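You operate a simulated robot arm through the tools that you are given. There is no shell and no other tool. Be economical: measure what you need, move in short steps, check, and stop when the job is done.

The job below is to be done with a simulated robot arm. You get a single attempt, and the scene is never put back.

JOB
Fetch the foam block from the press end of the blue table and set it on top of the green panel.
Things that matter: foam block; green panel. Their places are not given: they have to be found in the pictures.

Only the result counts: the job must be done as asked and must still hold three seconds after the hand-in. Knocking over, shifting, dropping, spilling or breaking anything else fails it.

ROBOT AND FRAMES
A 7-joint arm with a two-finger parallel gripper, fixed in place. Base frame: the origin is at the foot of the arm, x ahead of it, y to its left, z up; the work surface is at about z = 0. Readings come in m, degrees, newtons and seconds.
With the tool pointing down near the work surface it reaches from about 0.22 to 0.58 m from the base axis. Its first joint turns from -66.0 to 66.0 degrees. Payload 2.5 kg.
Tool frame: the origin (TCP) lies between the finger pads and is the grasp point; the fingertips stand 0.023 m ahead of it; z points along the fingers, y is the line along which they close. Largest opening 0.094 m; finger width 0.038, thickness 0.01; the body of the gripper, 0.054 by 0.096 m, starts 0.039 m behind the TCP.
Orientation is that of the tool frame in the base frame, as a unit quaternion [x, y, z, w]. With the fingers straight down and closing along the base's y, the tool's x points along the base's -x, its y along +y and its z along -z.

CONTROLS
- The arm moves only by the tool servo_tool. Its argument "targets" is a list of rows, each a list of 3 entries, a list of its own where there are three numbers: the shift along the base's x, y, z in m, then the turn, a rotation vector about the base's x, y, z in degrees, then the gripper command, from -1 (shut) to 1 (fully open), values between in proportion. In form: [[[x, y, z], [ax, ay, az], grip], ...]. A call has 1 to 8 rows; each row is the pose to reach, as a shift and turn from the pose commanded when the call began. Rows are played at 5 a second. More than 0.05 m and 8.6 degrees between two rows, or a gripper value outside its range, and nothing of the call is played. A pose out of reach is approached as far as the arm can. The call stops where the force on the tool passes 40 N (or 10 N more than at its start, if that is more) or the arm is blocked; 0.2 s more then pass. Each finger travels about 0.108 m/s and halts on what it meets, pressing with about 45 N; the grip force reading is that of the motor and also rises with nothing between the fingers. The clock runs only during rows and for 0.2 s after the last one: add rows that repeat a pose to give the fingers time. The reply holds the time, the measured pose of the TCP, the force on the tool along the base axes, the opening and the grip force, in the units named above and with some noise, and new pictures: "views" is both (left out), scene, wrist or none.
- Cameras (640 x 400 px; columns grow to the right, rows downward): "scene" is fixed at [0.1044, -0.4018, 0.5348]; the picture's right is [0.91, -0.42, 0.00], its down [-0.27, -0.58, -0.77] and it looks along [0.32, 0.70, -0.64] (base axes); focal length 335 px, centre (320, 200). "wrist" rides on the gripper at [-0.039, 0, -0.044] in the tool frame; the picture's right is [0.00, -1.00, 0.00], its down [0.97, 0.00, -0.24] and it looks along [0.24, 0.00, 0.97] (tool axes); focal length 218 px, centre (320, 200).
- point_at(camera, pixels): for up to 12 pixels [column, row] of the newest picture of that camera ("zoom" is the newest enlarged one), the place [x, y, z] in the base frame of the surface seen there, good to about 0.003 m. No time passes.
- enlarge(camera, box): a new picture of the part [left, top, right, bottom] of that camera's present view, enlarged. No time passes.
- finish_job(): hands the job in; it is judged then, once.

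Keep the steps short. Do not move on a guess: measure, check each grasp and each placing, and mend mistakes. In all there are 60 turns and 120 pictures (those below and enlarged ones count). Leave the gripper open and the arm clear of the work at the hand-in unless told otherwise, and finish with a single line.

The tools are called after "Request:" as name(argument=value, ...) on one line, values as JSON. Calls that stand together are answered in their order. servo_tool: Moves the arm, as the interface text tells. Its arguments: {"type":"object","properties":{"targets":{"type":"array"},"views":{"type":"string","enum":["both","scene","wrist","none"]}},"required":["targets"]} The other tools are called the same way: point_at (camera, pixels) gives the place of the surface under pixels of a picture; enlarge (camera, box) takes an enlarged picture of a part of a camera's view; finish_job () hands the job in.

At the start:

```text
time: 0.0
tool_pos: [0.3308, 0.2014, 0.2619]
ee_rot: [0.001, 1.0, 0.0, 0.0]
force: [0.0, -0.5, 0.1]
gripper_width: 0.0941
grasp_force: 0.1
```

scene: 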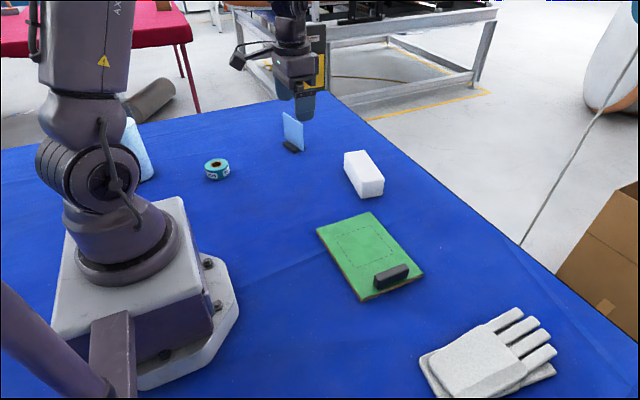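
wrist: 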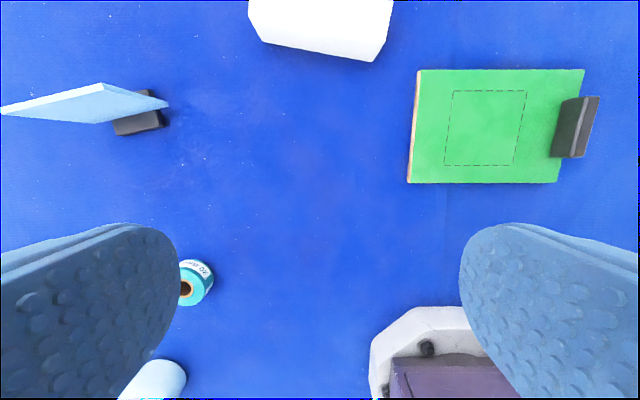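

I see a white block at scene (364,175), and a green panel at (370,255) with a dashed outline and a black piece on it. I'll enlarge both and measure their points.

Request:
enlarge(camera="scene", box=[270, 90, 450, 310])

Request:
point_at(camera="scene", pixels=[[345, 153], [366, 151], [383, 179], [361, 184], [363, 197], [364, 168], [317, 231], [369, 213], [423, 270], [362, 299], [340, 180], [391, 272]])

Request:
point_at(camera="wrist", pixels=[[454, 91], [526, 91], [515, 165], [446, 165], [557, 155], [565, 105], [418, 72], [410, 180], [320, 20], [252, 20], [372, 58], [265, 43]])

Request:
enlarge(camera="scene", box=[0, 0, 320, 200])

```text
1.82 times, centred on (360, 200) of scene
```

zoom: 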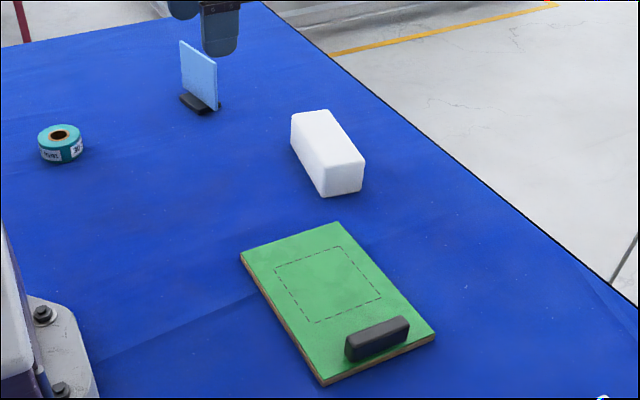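

```text
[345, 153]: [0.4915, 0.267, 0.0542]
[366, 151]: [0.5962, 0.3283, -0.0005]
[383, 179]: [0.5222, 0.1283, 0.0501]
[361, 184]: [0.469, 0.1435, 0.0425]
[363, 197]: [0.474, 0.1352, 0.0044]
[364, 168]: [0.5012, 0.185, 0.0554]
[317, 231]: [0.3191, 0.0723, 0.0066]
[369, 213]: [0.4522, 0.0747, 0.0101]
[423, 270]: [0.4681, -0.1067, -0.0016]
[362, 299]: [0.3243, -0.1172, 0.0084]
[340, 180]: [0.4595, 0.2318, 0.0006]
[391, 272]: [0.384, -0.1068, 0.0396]
```

```text
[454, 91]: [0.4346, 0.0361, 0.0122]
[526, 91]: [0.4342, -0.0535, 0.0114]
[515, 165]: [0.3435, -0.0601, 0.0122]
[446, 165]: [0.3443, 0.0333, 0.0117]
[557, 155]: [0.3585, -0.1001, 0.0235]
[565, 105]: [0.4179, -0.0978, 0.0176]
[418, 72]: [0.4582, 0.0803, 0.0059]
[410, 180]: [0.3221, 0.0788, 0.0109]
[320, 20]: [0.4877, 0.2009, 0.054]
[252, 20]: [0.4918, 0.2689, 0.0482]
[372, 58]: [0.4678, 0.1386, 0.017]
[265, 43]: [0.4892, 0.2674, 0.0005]
```

```text
2.00 times, centred on (160, 100) of scene
```

zoom: 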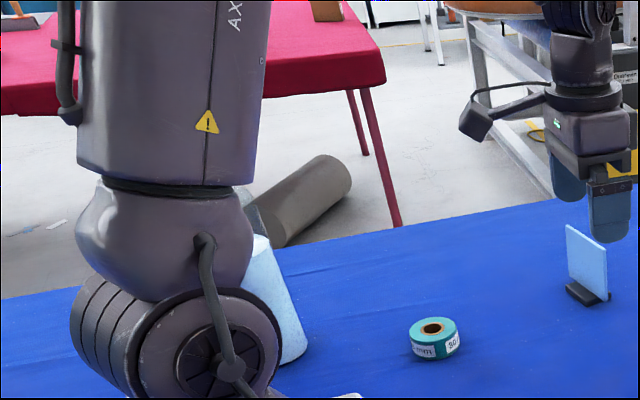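

The only foam block candidate is the white one. It measures about 0.13 × 0.055 × 0.054 m, is centred near (0.507, 0.196), and its long axis is tilted about 9° from y. The panel top is at z≈0.012, and the area near the dashed outline at (0.389, -0.01) is free. I'll stay high, turn about 81° so the fingers close across the width, and move over the block.

Request:
servo_tool(targets=[[[0.01, 0, 0], [0, 0, 8], 1], [[0.03, 0, 0], [0, 0, 16], 1], [[0.05, 0, 0], [0, 0, 24], 1], [[0.07, 0, 0], [0, 0, 32], 1], [[0.09, 0, 0], [0, 0, 40], 1]], views="none")

Request:
servo_tool(targets=[[[0.02, 0, 0], [0, 0, 8.2], 1], [[0.04, 0, -0.01], [0, 0, 16.4], 1], [[0.06, 0, -0.02], [0, 0, 24.6], 1], [[0.075, -0.003, -0.04], [0, 0, 32.8], 1], [[0.086, -0.006, -0.06], [0, 0, 40.7], 1], [[0.086, -0.006, -0.06], [0, 0, 40.7], 1]])

```text
time: 1.2
tool_pos: [0.4218, 0.2021, 0.2619]
ee_rot: [-0.344, 0.939, 0.0, 0.0]
force: [-0.1, -0.3, -1.1]
gripper_width: 0.0939
grasp_force: 0.1
```

```text
time: 2.6
tool_pos: [0.5086, 0.1947, 0.2007]
ee_rot: [-0.648, 0.762, 0.0, 0.0]
force: [-0.7, 0.3, -0.4]
gripper_width: 0.0936
grasp_force: 0.1
```

scene: 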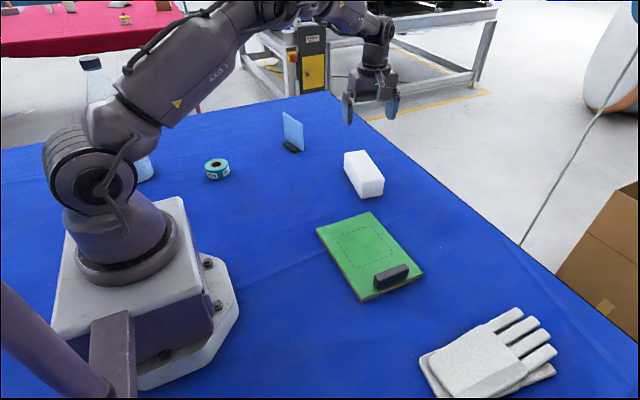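
wrist: 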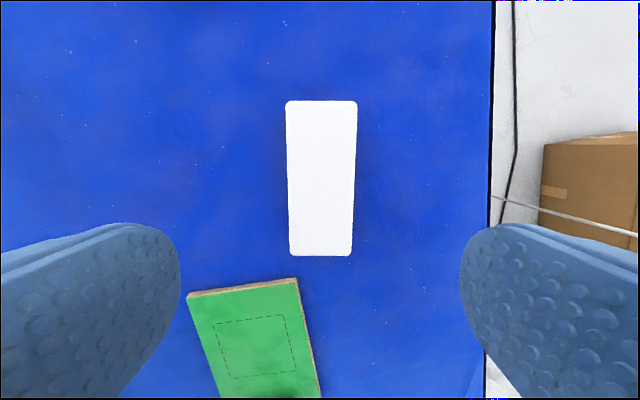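

The block now sits square and centred between the fingers in the wrist view. I'll measure its top corners.

Request:
point_at(camera="wrist", pixels=[[290, 105], [353, 105], [348, 251], [294, 251], [321, 180], [290, 180], [353, 180], [321, 104], [321, 252]])

```text
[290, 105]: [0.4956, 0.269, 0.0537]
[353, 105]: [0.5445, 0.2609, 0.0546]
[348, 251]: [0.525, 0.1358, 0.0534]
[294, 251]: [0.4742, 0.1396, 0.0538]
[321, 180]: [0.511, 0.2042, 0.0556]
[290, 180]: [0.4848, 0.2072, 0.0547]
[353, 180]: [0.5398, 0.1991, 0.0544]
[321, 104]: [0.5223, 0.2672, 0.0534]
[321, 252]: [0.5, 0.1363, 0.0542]
```

The centre is (0.511, 0.202) and the yaw is about 9.5°, which matches the gripper. I'll shift about 2 and 7 mm, then descend to z≈0.032.

Request:
servo_tool(targets=[[[0.002, 0.007, -0.02], [0, 0, 0], 1], [[0.002, 0.007, -0.06], [0, 0, 0], 1], [[0.002, 0.007, -0.1], [0, 0, 0], 1], [[0.002, 0.007, -0.13], [0, 0, 0], 1], [[0.002, 0.007, -0.15], [0, 0, 0], 1], [[0.002, 0.007, -0.169], [0, 0, 0], 1], [[0.002, 0.007, -0.169], [0, 0, 0], 1]])

```text
time: 4.2
tool_pos: [0.5071, 0.2039, 0.0318]
ee_rot: [-0.648, 0.762, -0.001, 0.0]
force: [-0.9, 0.7, 0.4]
gripper_width: 0.094
grasp_force: 0.1
```

scene: 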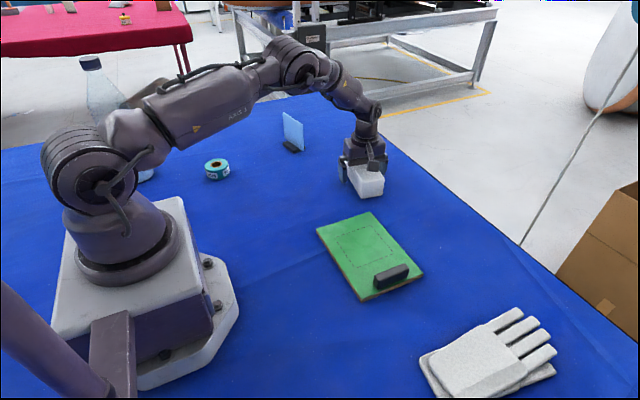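
wrist: 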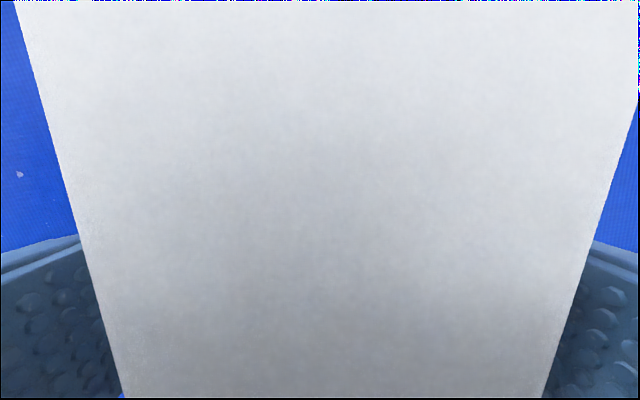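

The fingers straddle the block. I'll close in stages, starting at a command just under the block's width and reading the result.

Request:
servo_tool(targets=[[[0, 0, 0], [0, 0, 0], 0.5], [[0, 0, 0], [0, 0, 0], 0.2], [[0, 0, 0], [0, 0, 0], 0.0], [[0, 0, 0], [0, 0, 0], 0.0], [[0, 0, 0], [0, 0, 0], 0.0]], views="wrist")

```text
time: 5.4
tool_pos: [0.5084, 0.203, 0.033]
ee_rot: [-0.648, 0.762, 0.001, 0.0]
force: [-0.4, 0.5, -0.2]
gripper_width: 0.059
grasp_force: 44.8
```

wrist: 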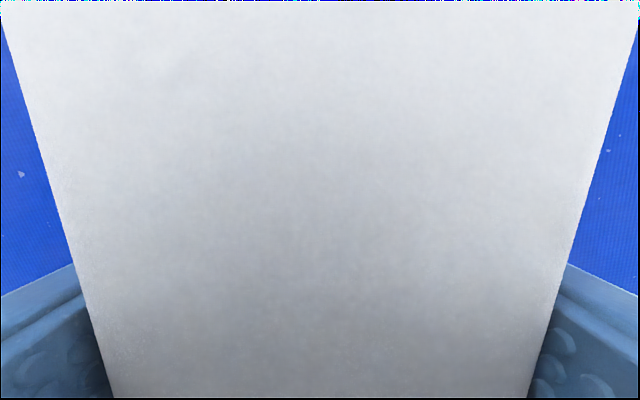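

The block is gripped at 0.059 m with 45 N. Next I'll lift it about 12 cm and check that it stays in the grip.

Request:
servo_tool(targets=[[[0, 0, 0.01], [0, 0, 0], 0.0], [[0, 0, 0.03], [0, 0, 0], 0.0], [[0, 0, 0.06], [0, 0, 0], 0.0], [[0, 0, 0.09], [0, 0, 0], 0.0], [[0, 0, 0.12], [0, 0, 0], 0.0], [[0, 0, 0.12], [0, 0, 0], 0.0]])

```text
time: 6.8
tool_pos: [0.5079, 0.2024, 0.1538]
ee_rot: [-0.647, 0.762, 0.0, 0.001]
force: [-0.5, 0.2, -0.8]
gripper_width: 0.0585
grasp_force: 45.2
```

scene: 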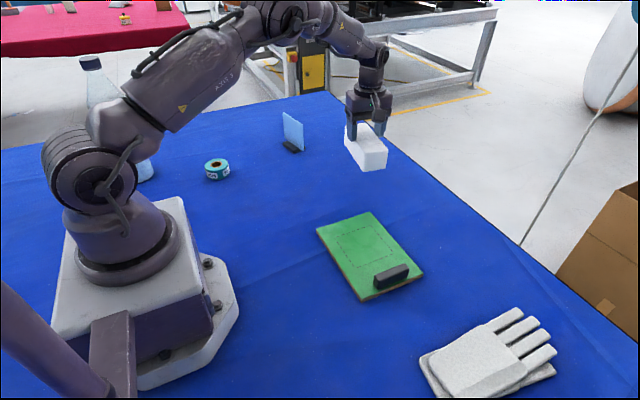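
wrist: 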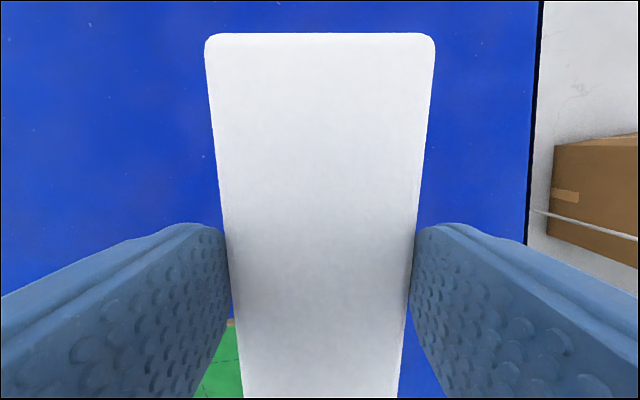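

The grip holds. I'll carry the block to above the dashed outline at (0.389, -0.008), turning it about 9.4° to square it with the panel.

Request:
servo_tool(targets=[[[-0.01, -0.018, 0], [0, 0, 1], 0.0], [[-0.03, -0.053, 0], [0, 0, 2.5], 0.0], [[-0.05, -0.088, 0], [0, 0, 4], 0.0], [[-0.07, -0.123, 0], [0, 0, 6], 0.0], [[-0.09, -0.158, 0], [0, 0, 8], 0.0], [[-0.11, -0.193, 0], [0, 0, 9.4], 0.0], [[-0.119, -0.21, 0], [0, 0, 9.4], 0.0], [[-0.119, -0.21, 0], [0, 0, 9.4], 0.0]])

```text
time: 8.6
tool_pos: [0.3892, -0.0063, 0.1531]
ee_rot: [0.708, -0.706, 0.0, 0.0]
force: [0.1, 0.3, -0.3]
gripper_width: 0.0585
grasp_force: 44.7
```

scene: 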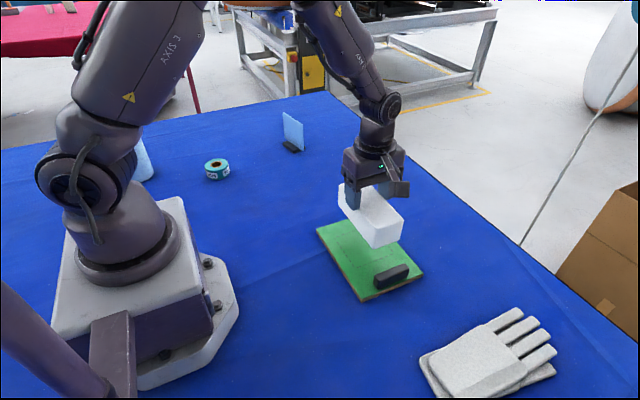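
wrist: 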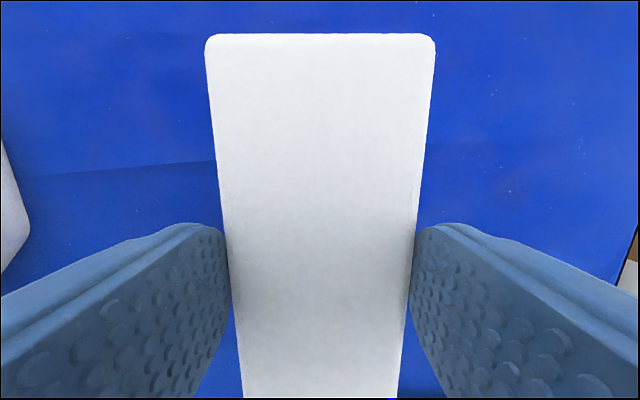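

The block is over the panel. Before lowering, I'll measure its ends and the nearest face of the black handle.

Request:
point_at(camera="scene", pixels=[[373, 230], [403, 221], [374, 246], [401, 239], [385, 266], [405, 265], [374, 277], [408, 266]])

Request:
point_at(camera="wrist", pixels=[[320, 38], [215, 40], [425, 40]])

Request:
enlarge(camera="scene", box=[310, 160, 440, 310])

```text
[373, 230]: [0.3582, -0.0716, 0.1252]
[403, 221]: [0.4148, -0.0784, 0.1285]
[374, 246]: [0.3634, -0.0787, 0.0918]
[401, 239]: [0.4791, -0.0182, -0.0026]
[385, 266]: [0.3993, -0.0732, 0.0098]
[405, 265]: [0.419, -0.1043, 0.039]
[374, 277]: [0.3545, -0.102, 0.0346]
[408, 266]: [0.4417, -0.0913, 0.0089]
```

```text
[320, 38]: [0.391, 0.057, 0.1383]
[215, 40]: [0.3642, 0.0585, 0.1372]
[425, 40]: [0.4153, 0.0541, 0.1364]
```

```text
2.67 times, centred on (375, 235) of scene
```

zoom: 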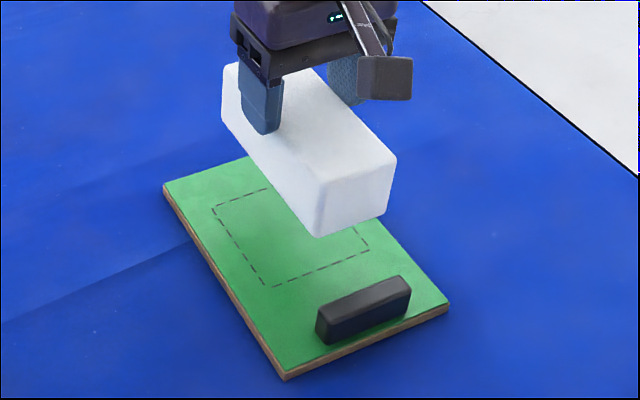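

The block's top reads z≈0.137, which is lower than it would be without slip. I'll check how the block sits in the fingers before lowering.

Request:
point_at(camera="wrist", pixels=[[320, 60], [320, 150], [320, 250], [320, 330], [320, 390], [240, 300], [400, 300], [260, 390], [385, 390]])

Request:
point_at(camera="zoom", pixels=[[262, 130], [318, 195], [319, 230], [228, 70], [226, 118], [392, 165], [386, 208], [285, 190]])

Request:
enlarge(camera="scene", box=[330, 165, 410, 255])

```text
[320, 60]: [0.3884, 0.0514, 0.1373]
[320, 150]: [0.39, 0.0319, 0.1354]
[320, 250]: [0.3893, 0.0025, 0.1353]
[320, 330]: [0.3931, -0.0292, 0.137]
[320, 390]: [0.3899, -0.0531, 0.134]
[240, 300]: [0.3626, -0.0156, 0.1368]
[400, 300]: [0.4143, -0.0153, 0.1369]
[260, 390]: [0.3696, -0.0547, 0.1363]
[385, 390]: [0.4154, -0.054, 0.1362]
```

```text
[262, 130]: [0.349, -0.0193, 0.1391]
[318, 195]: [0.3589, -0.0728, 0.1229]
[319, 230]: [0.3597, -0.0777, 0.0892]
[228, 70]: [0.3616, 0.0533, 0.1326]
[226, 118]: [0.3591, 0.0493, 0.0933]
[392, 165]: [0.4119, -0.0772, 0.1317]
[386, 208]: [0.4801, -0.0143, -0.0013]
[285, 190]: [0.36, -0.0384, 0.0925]
```

```text
4.44 times, centred on (370, 210) of scene
```

zoom: 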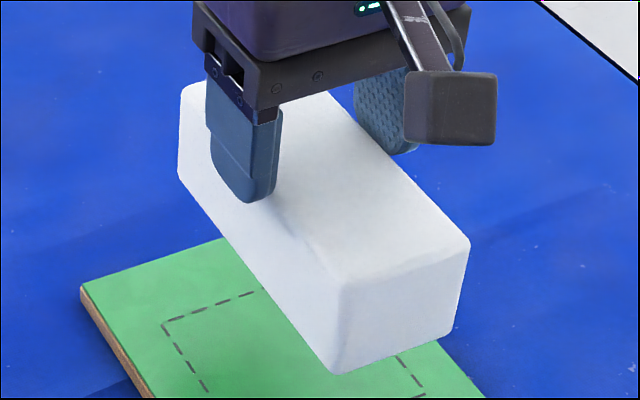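

The block slipped down in the fingers during the lift. It is level, with its top at z≈0.1365 and its bottom at about 0.0825, and it did not move during the carry. Only about 7 mm is gripped, so I'll lower slowly and nudge +4 mm in y, further from the handle. I'll stop just above the panel.

Request:
servo_tool(targets=[[[0, 0.0, -0.004], [0, 0, 0], 0.0], [[0, 0.001, -0.011], [0, 0, 0], 0.0], [[0, 0.002, -0.019], [0, 0, 0], 0.0], [[0, 0.003, -0.027], [0, 0, 0], 0.0], [[0, 0.004, -0.035], [0, 0, 0], 0.0], [[0, 0.004, -0.043], [0, 0, 0], 0.0], [[0, 0.004, -0.05], [0, 0, 0], 0.0], [[0, 0.004, -0.053], [0, 0, 0], 0.0]])

Request:
point_at(camera="wrist", pixels=[[320, 60], [320, 200], [320, 330], [320, 390]])

Request:
enlarge(camera="scene", box=[310, 180, 440, 310])

```text
time: 10.4
tool_pos: [0.3895, -0.0022, 0.0996]
ee_rot: [0.708, -0.706, -0.001, 0.0]
force: [0.0, 0.4, -0.5]
gripper_width: 0.0584
grasp_force: 44.8
```

scene: 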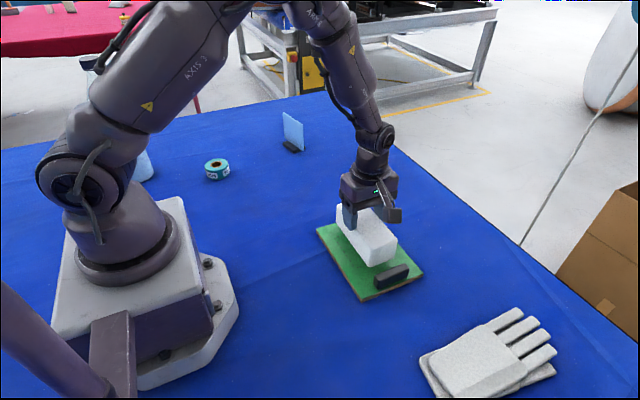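
wrist: 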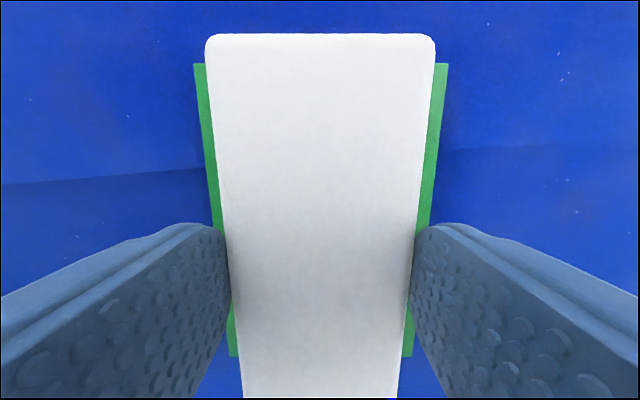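

```text
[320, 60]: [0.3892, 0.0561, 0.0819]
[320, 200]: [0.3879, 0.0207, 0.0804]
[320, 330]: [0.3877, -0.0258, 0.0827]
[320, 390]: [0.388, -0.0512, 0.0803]
```

```text
3.08 times, centred on (375, 245) of scene
```

zoom: 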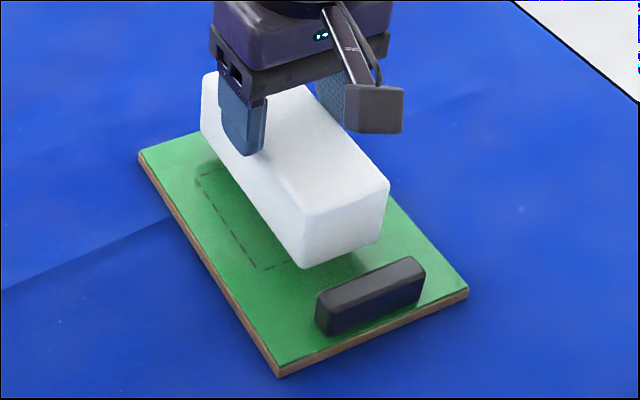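

The top is at 0.0815, so the bottom is about 15 mm above the panel. I'll lower the last part in small steps and watch the force.

Request:
servo_tool(targets=[[[0, 0, -0.003], [0, 0, 0], 0.0], [[0, 0, -0.006], [0, 0, 0], 0.0], [[0, 0, -0.009], [0, 0, 0], 0.0], [[0, 0, -0.011], [0, 0, 0], 0.0], [[0, 0, -0.013], [0, 0, 0], 0.0], [[0, 0, -0.0145], [0, 0, 0], 0.0], [[0, 0, -0.0145], [0, 0, 0], 0.0]])

Request:
point_at(camera="wrist", pixels=[[320, 60], [320, 200], [320, 330], [320, 390]])

Request:
enlarge(camera="scene", box=[310, 180, 440, 310])

```text
time: 12.0
tool_pos: [0.3895, -0.0035, 0.0847]
ee_rot: [-0.707, 0.707, 0.0, -0.001]
force: [0.2, -0.2, -0.5]
gripper_width: 0.0588
grasp_force: 44.6
```

scene: 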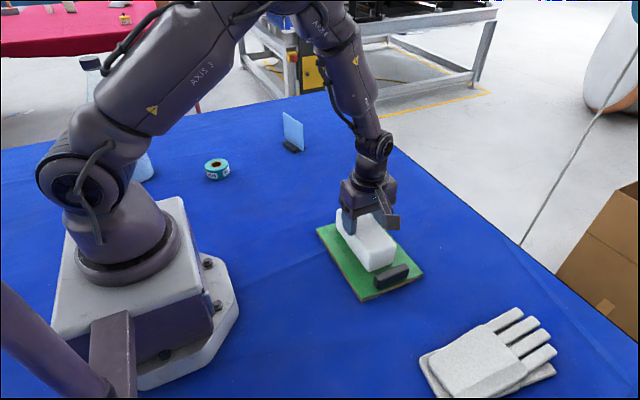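
wrist: 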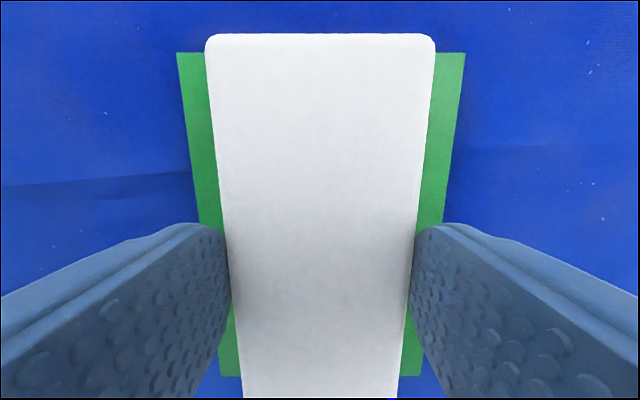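

```text
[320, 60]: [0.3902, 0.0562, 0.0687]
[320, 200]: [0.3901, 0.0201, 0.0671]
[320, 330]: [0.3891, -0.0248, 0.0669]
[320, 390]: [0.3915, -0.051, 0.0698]
```

```text
3.08 times, centred on (375, 245) of scene
```

zoom: 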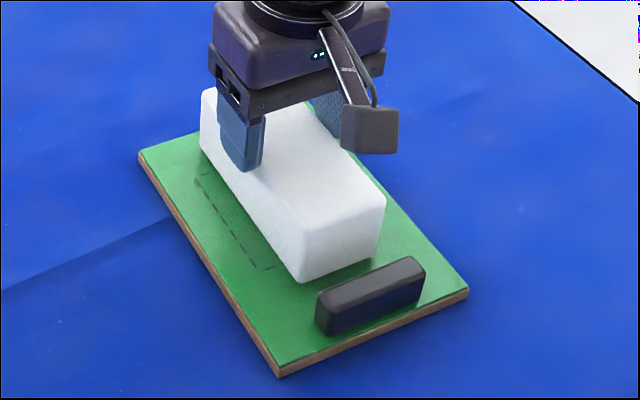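

There's no contact force yet and the top is at about 0.068, so roughly 2 mm remain. I'll lower in 1 mm steps.

Request:
servo_tool(targets=[[[0, 0, -0.001], [0, 0, 0], 0.0], [[0, 0, -0.002], [0, 0, 0], 0.0], [[0, 0, -0.002], [0, 0, 0], 0.0]], views="none")

Request:
servo_tool(targets=[[[0, 0, -0.001], [0, 0, 0], 0.0], [[0, 0, -0.001], [0, 0, 0], 0.0]], views="wrist")

```text
time: 12.8
tool_pos: [0.3904, -0.0026, 0.0842]
ee_rot: [0.707, -0.707, 0.001, -0.001]
force: [-1.1, 1.3, 7.9]
gripper_width: 0.0585
grasp_force: 45.0
```

```text
time: 13.4
tool_pos: [0.3908, -0.0036, 0.0829]
ee_rot: [0.707, -0.707, 0.001, -0.001]
force: [-6.3, 2.6, 26.4]
gripper_width: 0.0584
grasp_force: 45.3
```

wrist: 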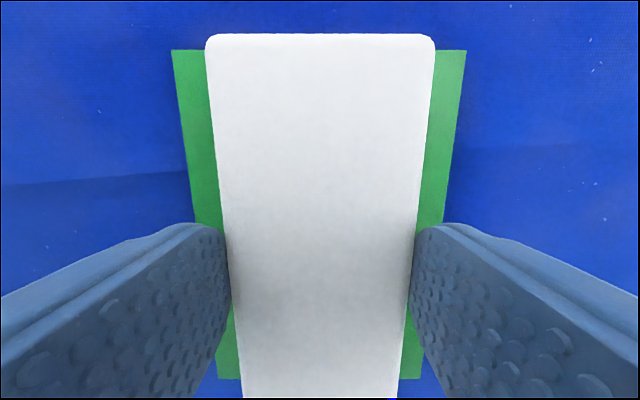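

The block is in contact, at 26 N. I'll back up 1.5 mm to relieve the force, open gently, then rise.

Request:
servo_tool(targets=[[[0, 0, 0.0015], [0, 0, 0], 0.0], [[0, 0, 0.0015], [0, 0, 0], 0.0]], views="none")

Request:
servo_tool(targets=[[[0, 0, 0], [0, 0, 0], 0.3], [[0, 0, 0], [0, 0, 0], 0.5], [[0, 0, 0], [0, 0, 0], 0.9], [[0, 0, 0], [0, 0, 0], 0.9]])

```text
time: 14.0
tool_pos: [0.3902, -0.0035, 0.0839]
ee_rot: [-0.707, 0.707, 0.001, -0.001]
force: [0.5, -0.3, 1.1]
gripper_width: 0.0584
grasp_force: 44.8
```

```text
time: 15.0
tool_pos: [0.39, -0.0043, 0.0834]
ee_rot: [0.708, -0.706, 0.0, -0.001]
force: [0.2, 0.4, -1.3]
gripper_width: 0.0891
grasp_force: 0.1
```

scene: 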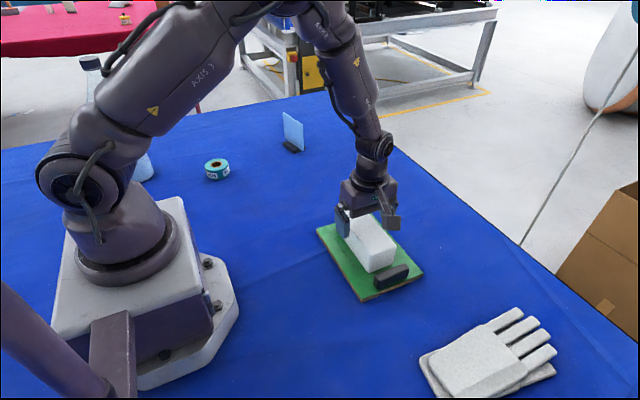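
wrist: 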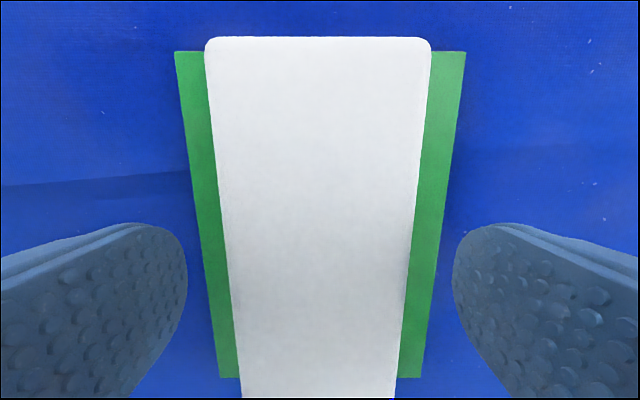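

The block is released and resting on the panel. I'll rise straight up and check.

Request:
servo_tool(targets=[[[0, 0, 0.02], [0, 0, 0], 1], [[0, 0, 0.05], [0, 0, 0], 1], [[0, 0, 0.09], [0, 0, 0], 1], [[0, 0, 0.13], [0, 0, 0], 1], [[0, 0.04, 0.16], [0, 0, 0], 1], [[0, 0.08, 0.18], [0, 0, 0], 1], [[0, 0.12, 0.18], [0, 0, 0], 1], [[0, 0.12, 0.18], [0, 0, 0], 1]])

Request:
enlarge(camera="scene", box=[310, 180, 440, 310])

Request:
point_at(camera="zoom", pixels=[[290, 160], [305, 240], [220, 110], [375, 200], [300, 275], [142, 158], [280, 370], [465, 292]])

```text
time: 16.8
tool_pos: [0.3898, 0.1178, 0.261]
ee_rot: [0.708, -0.706, 0.0, -0.001]
force: [0.5, 0.1, -0.7]
gripper_width: 0.0938
grasp_force: 0.1
```

scene: 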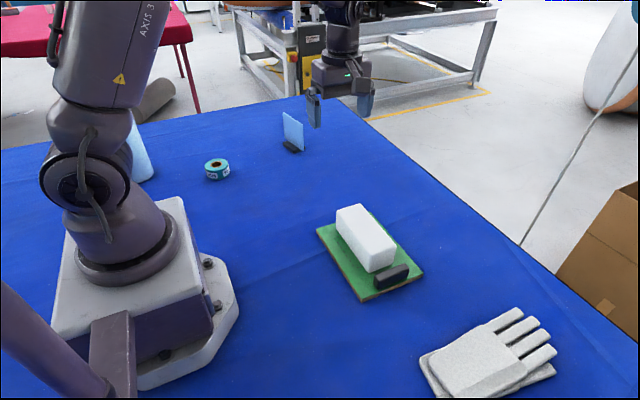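
wrist: 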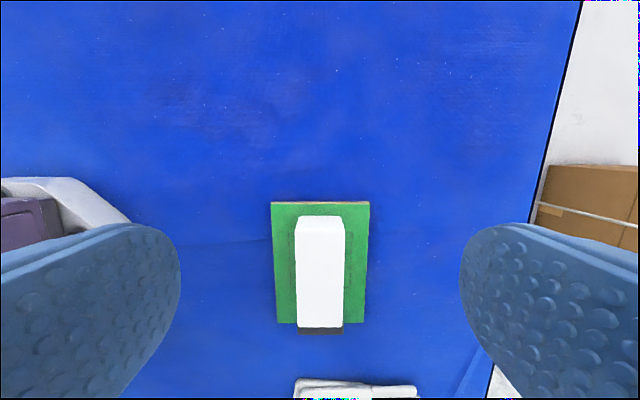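

```text
3.08 times, centred on (375, 245) of scene
```

zoom: 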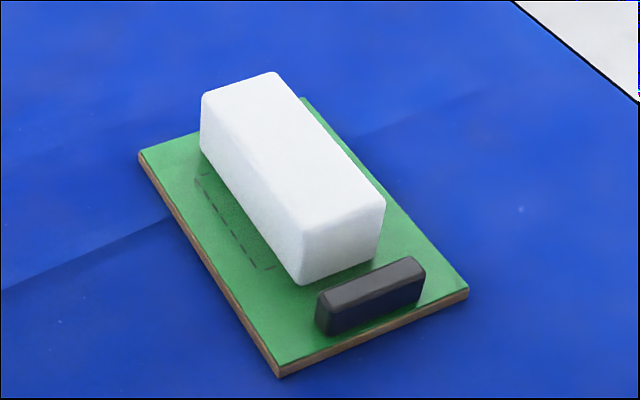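

```text
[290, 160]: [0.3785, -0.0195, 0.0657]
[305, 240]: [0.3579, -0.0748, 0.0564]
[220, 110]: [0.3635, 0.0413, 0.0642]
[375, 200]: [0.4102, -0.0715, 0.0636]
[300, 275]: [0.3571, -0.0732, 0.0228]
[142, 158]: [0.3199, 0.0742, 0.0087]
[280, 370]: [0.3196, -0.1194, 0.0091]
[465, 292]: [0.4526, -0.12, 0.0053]
```

The block lies flat on the panel with its top at z≈0.066. It is clear of the handle, the panel has not moved, and the arm is away with the gripper open. I'll hand in now.

Request:
finish_job()

```text
The job is handed in.
```

The foam block is resting flat on top of the green panel, clear of the black handle, and the job is handed in with the gripper open and the arm clear.
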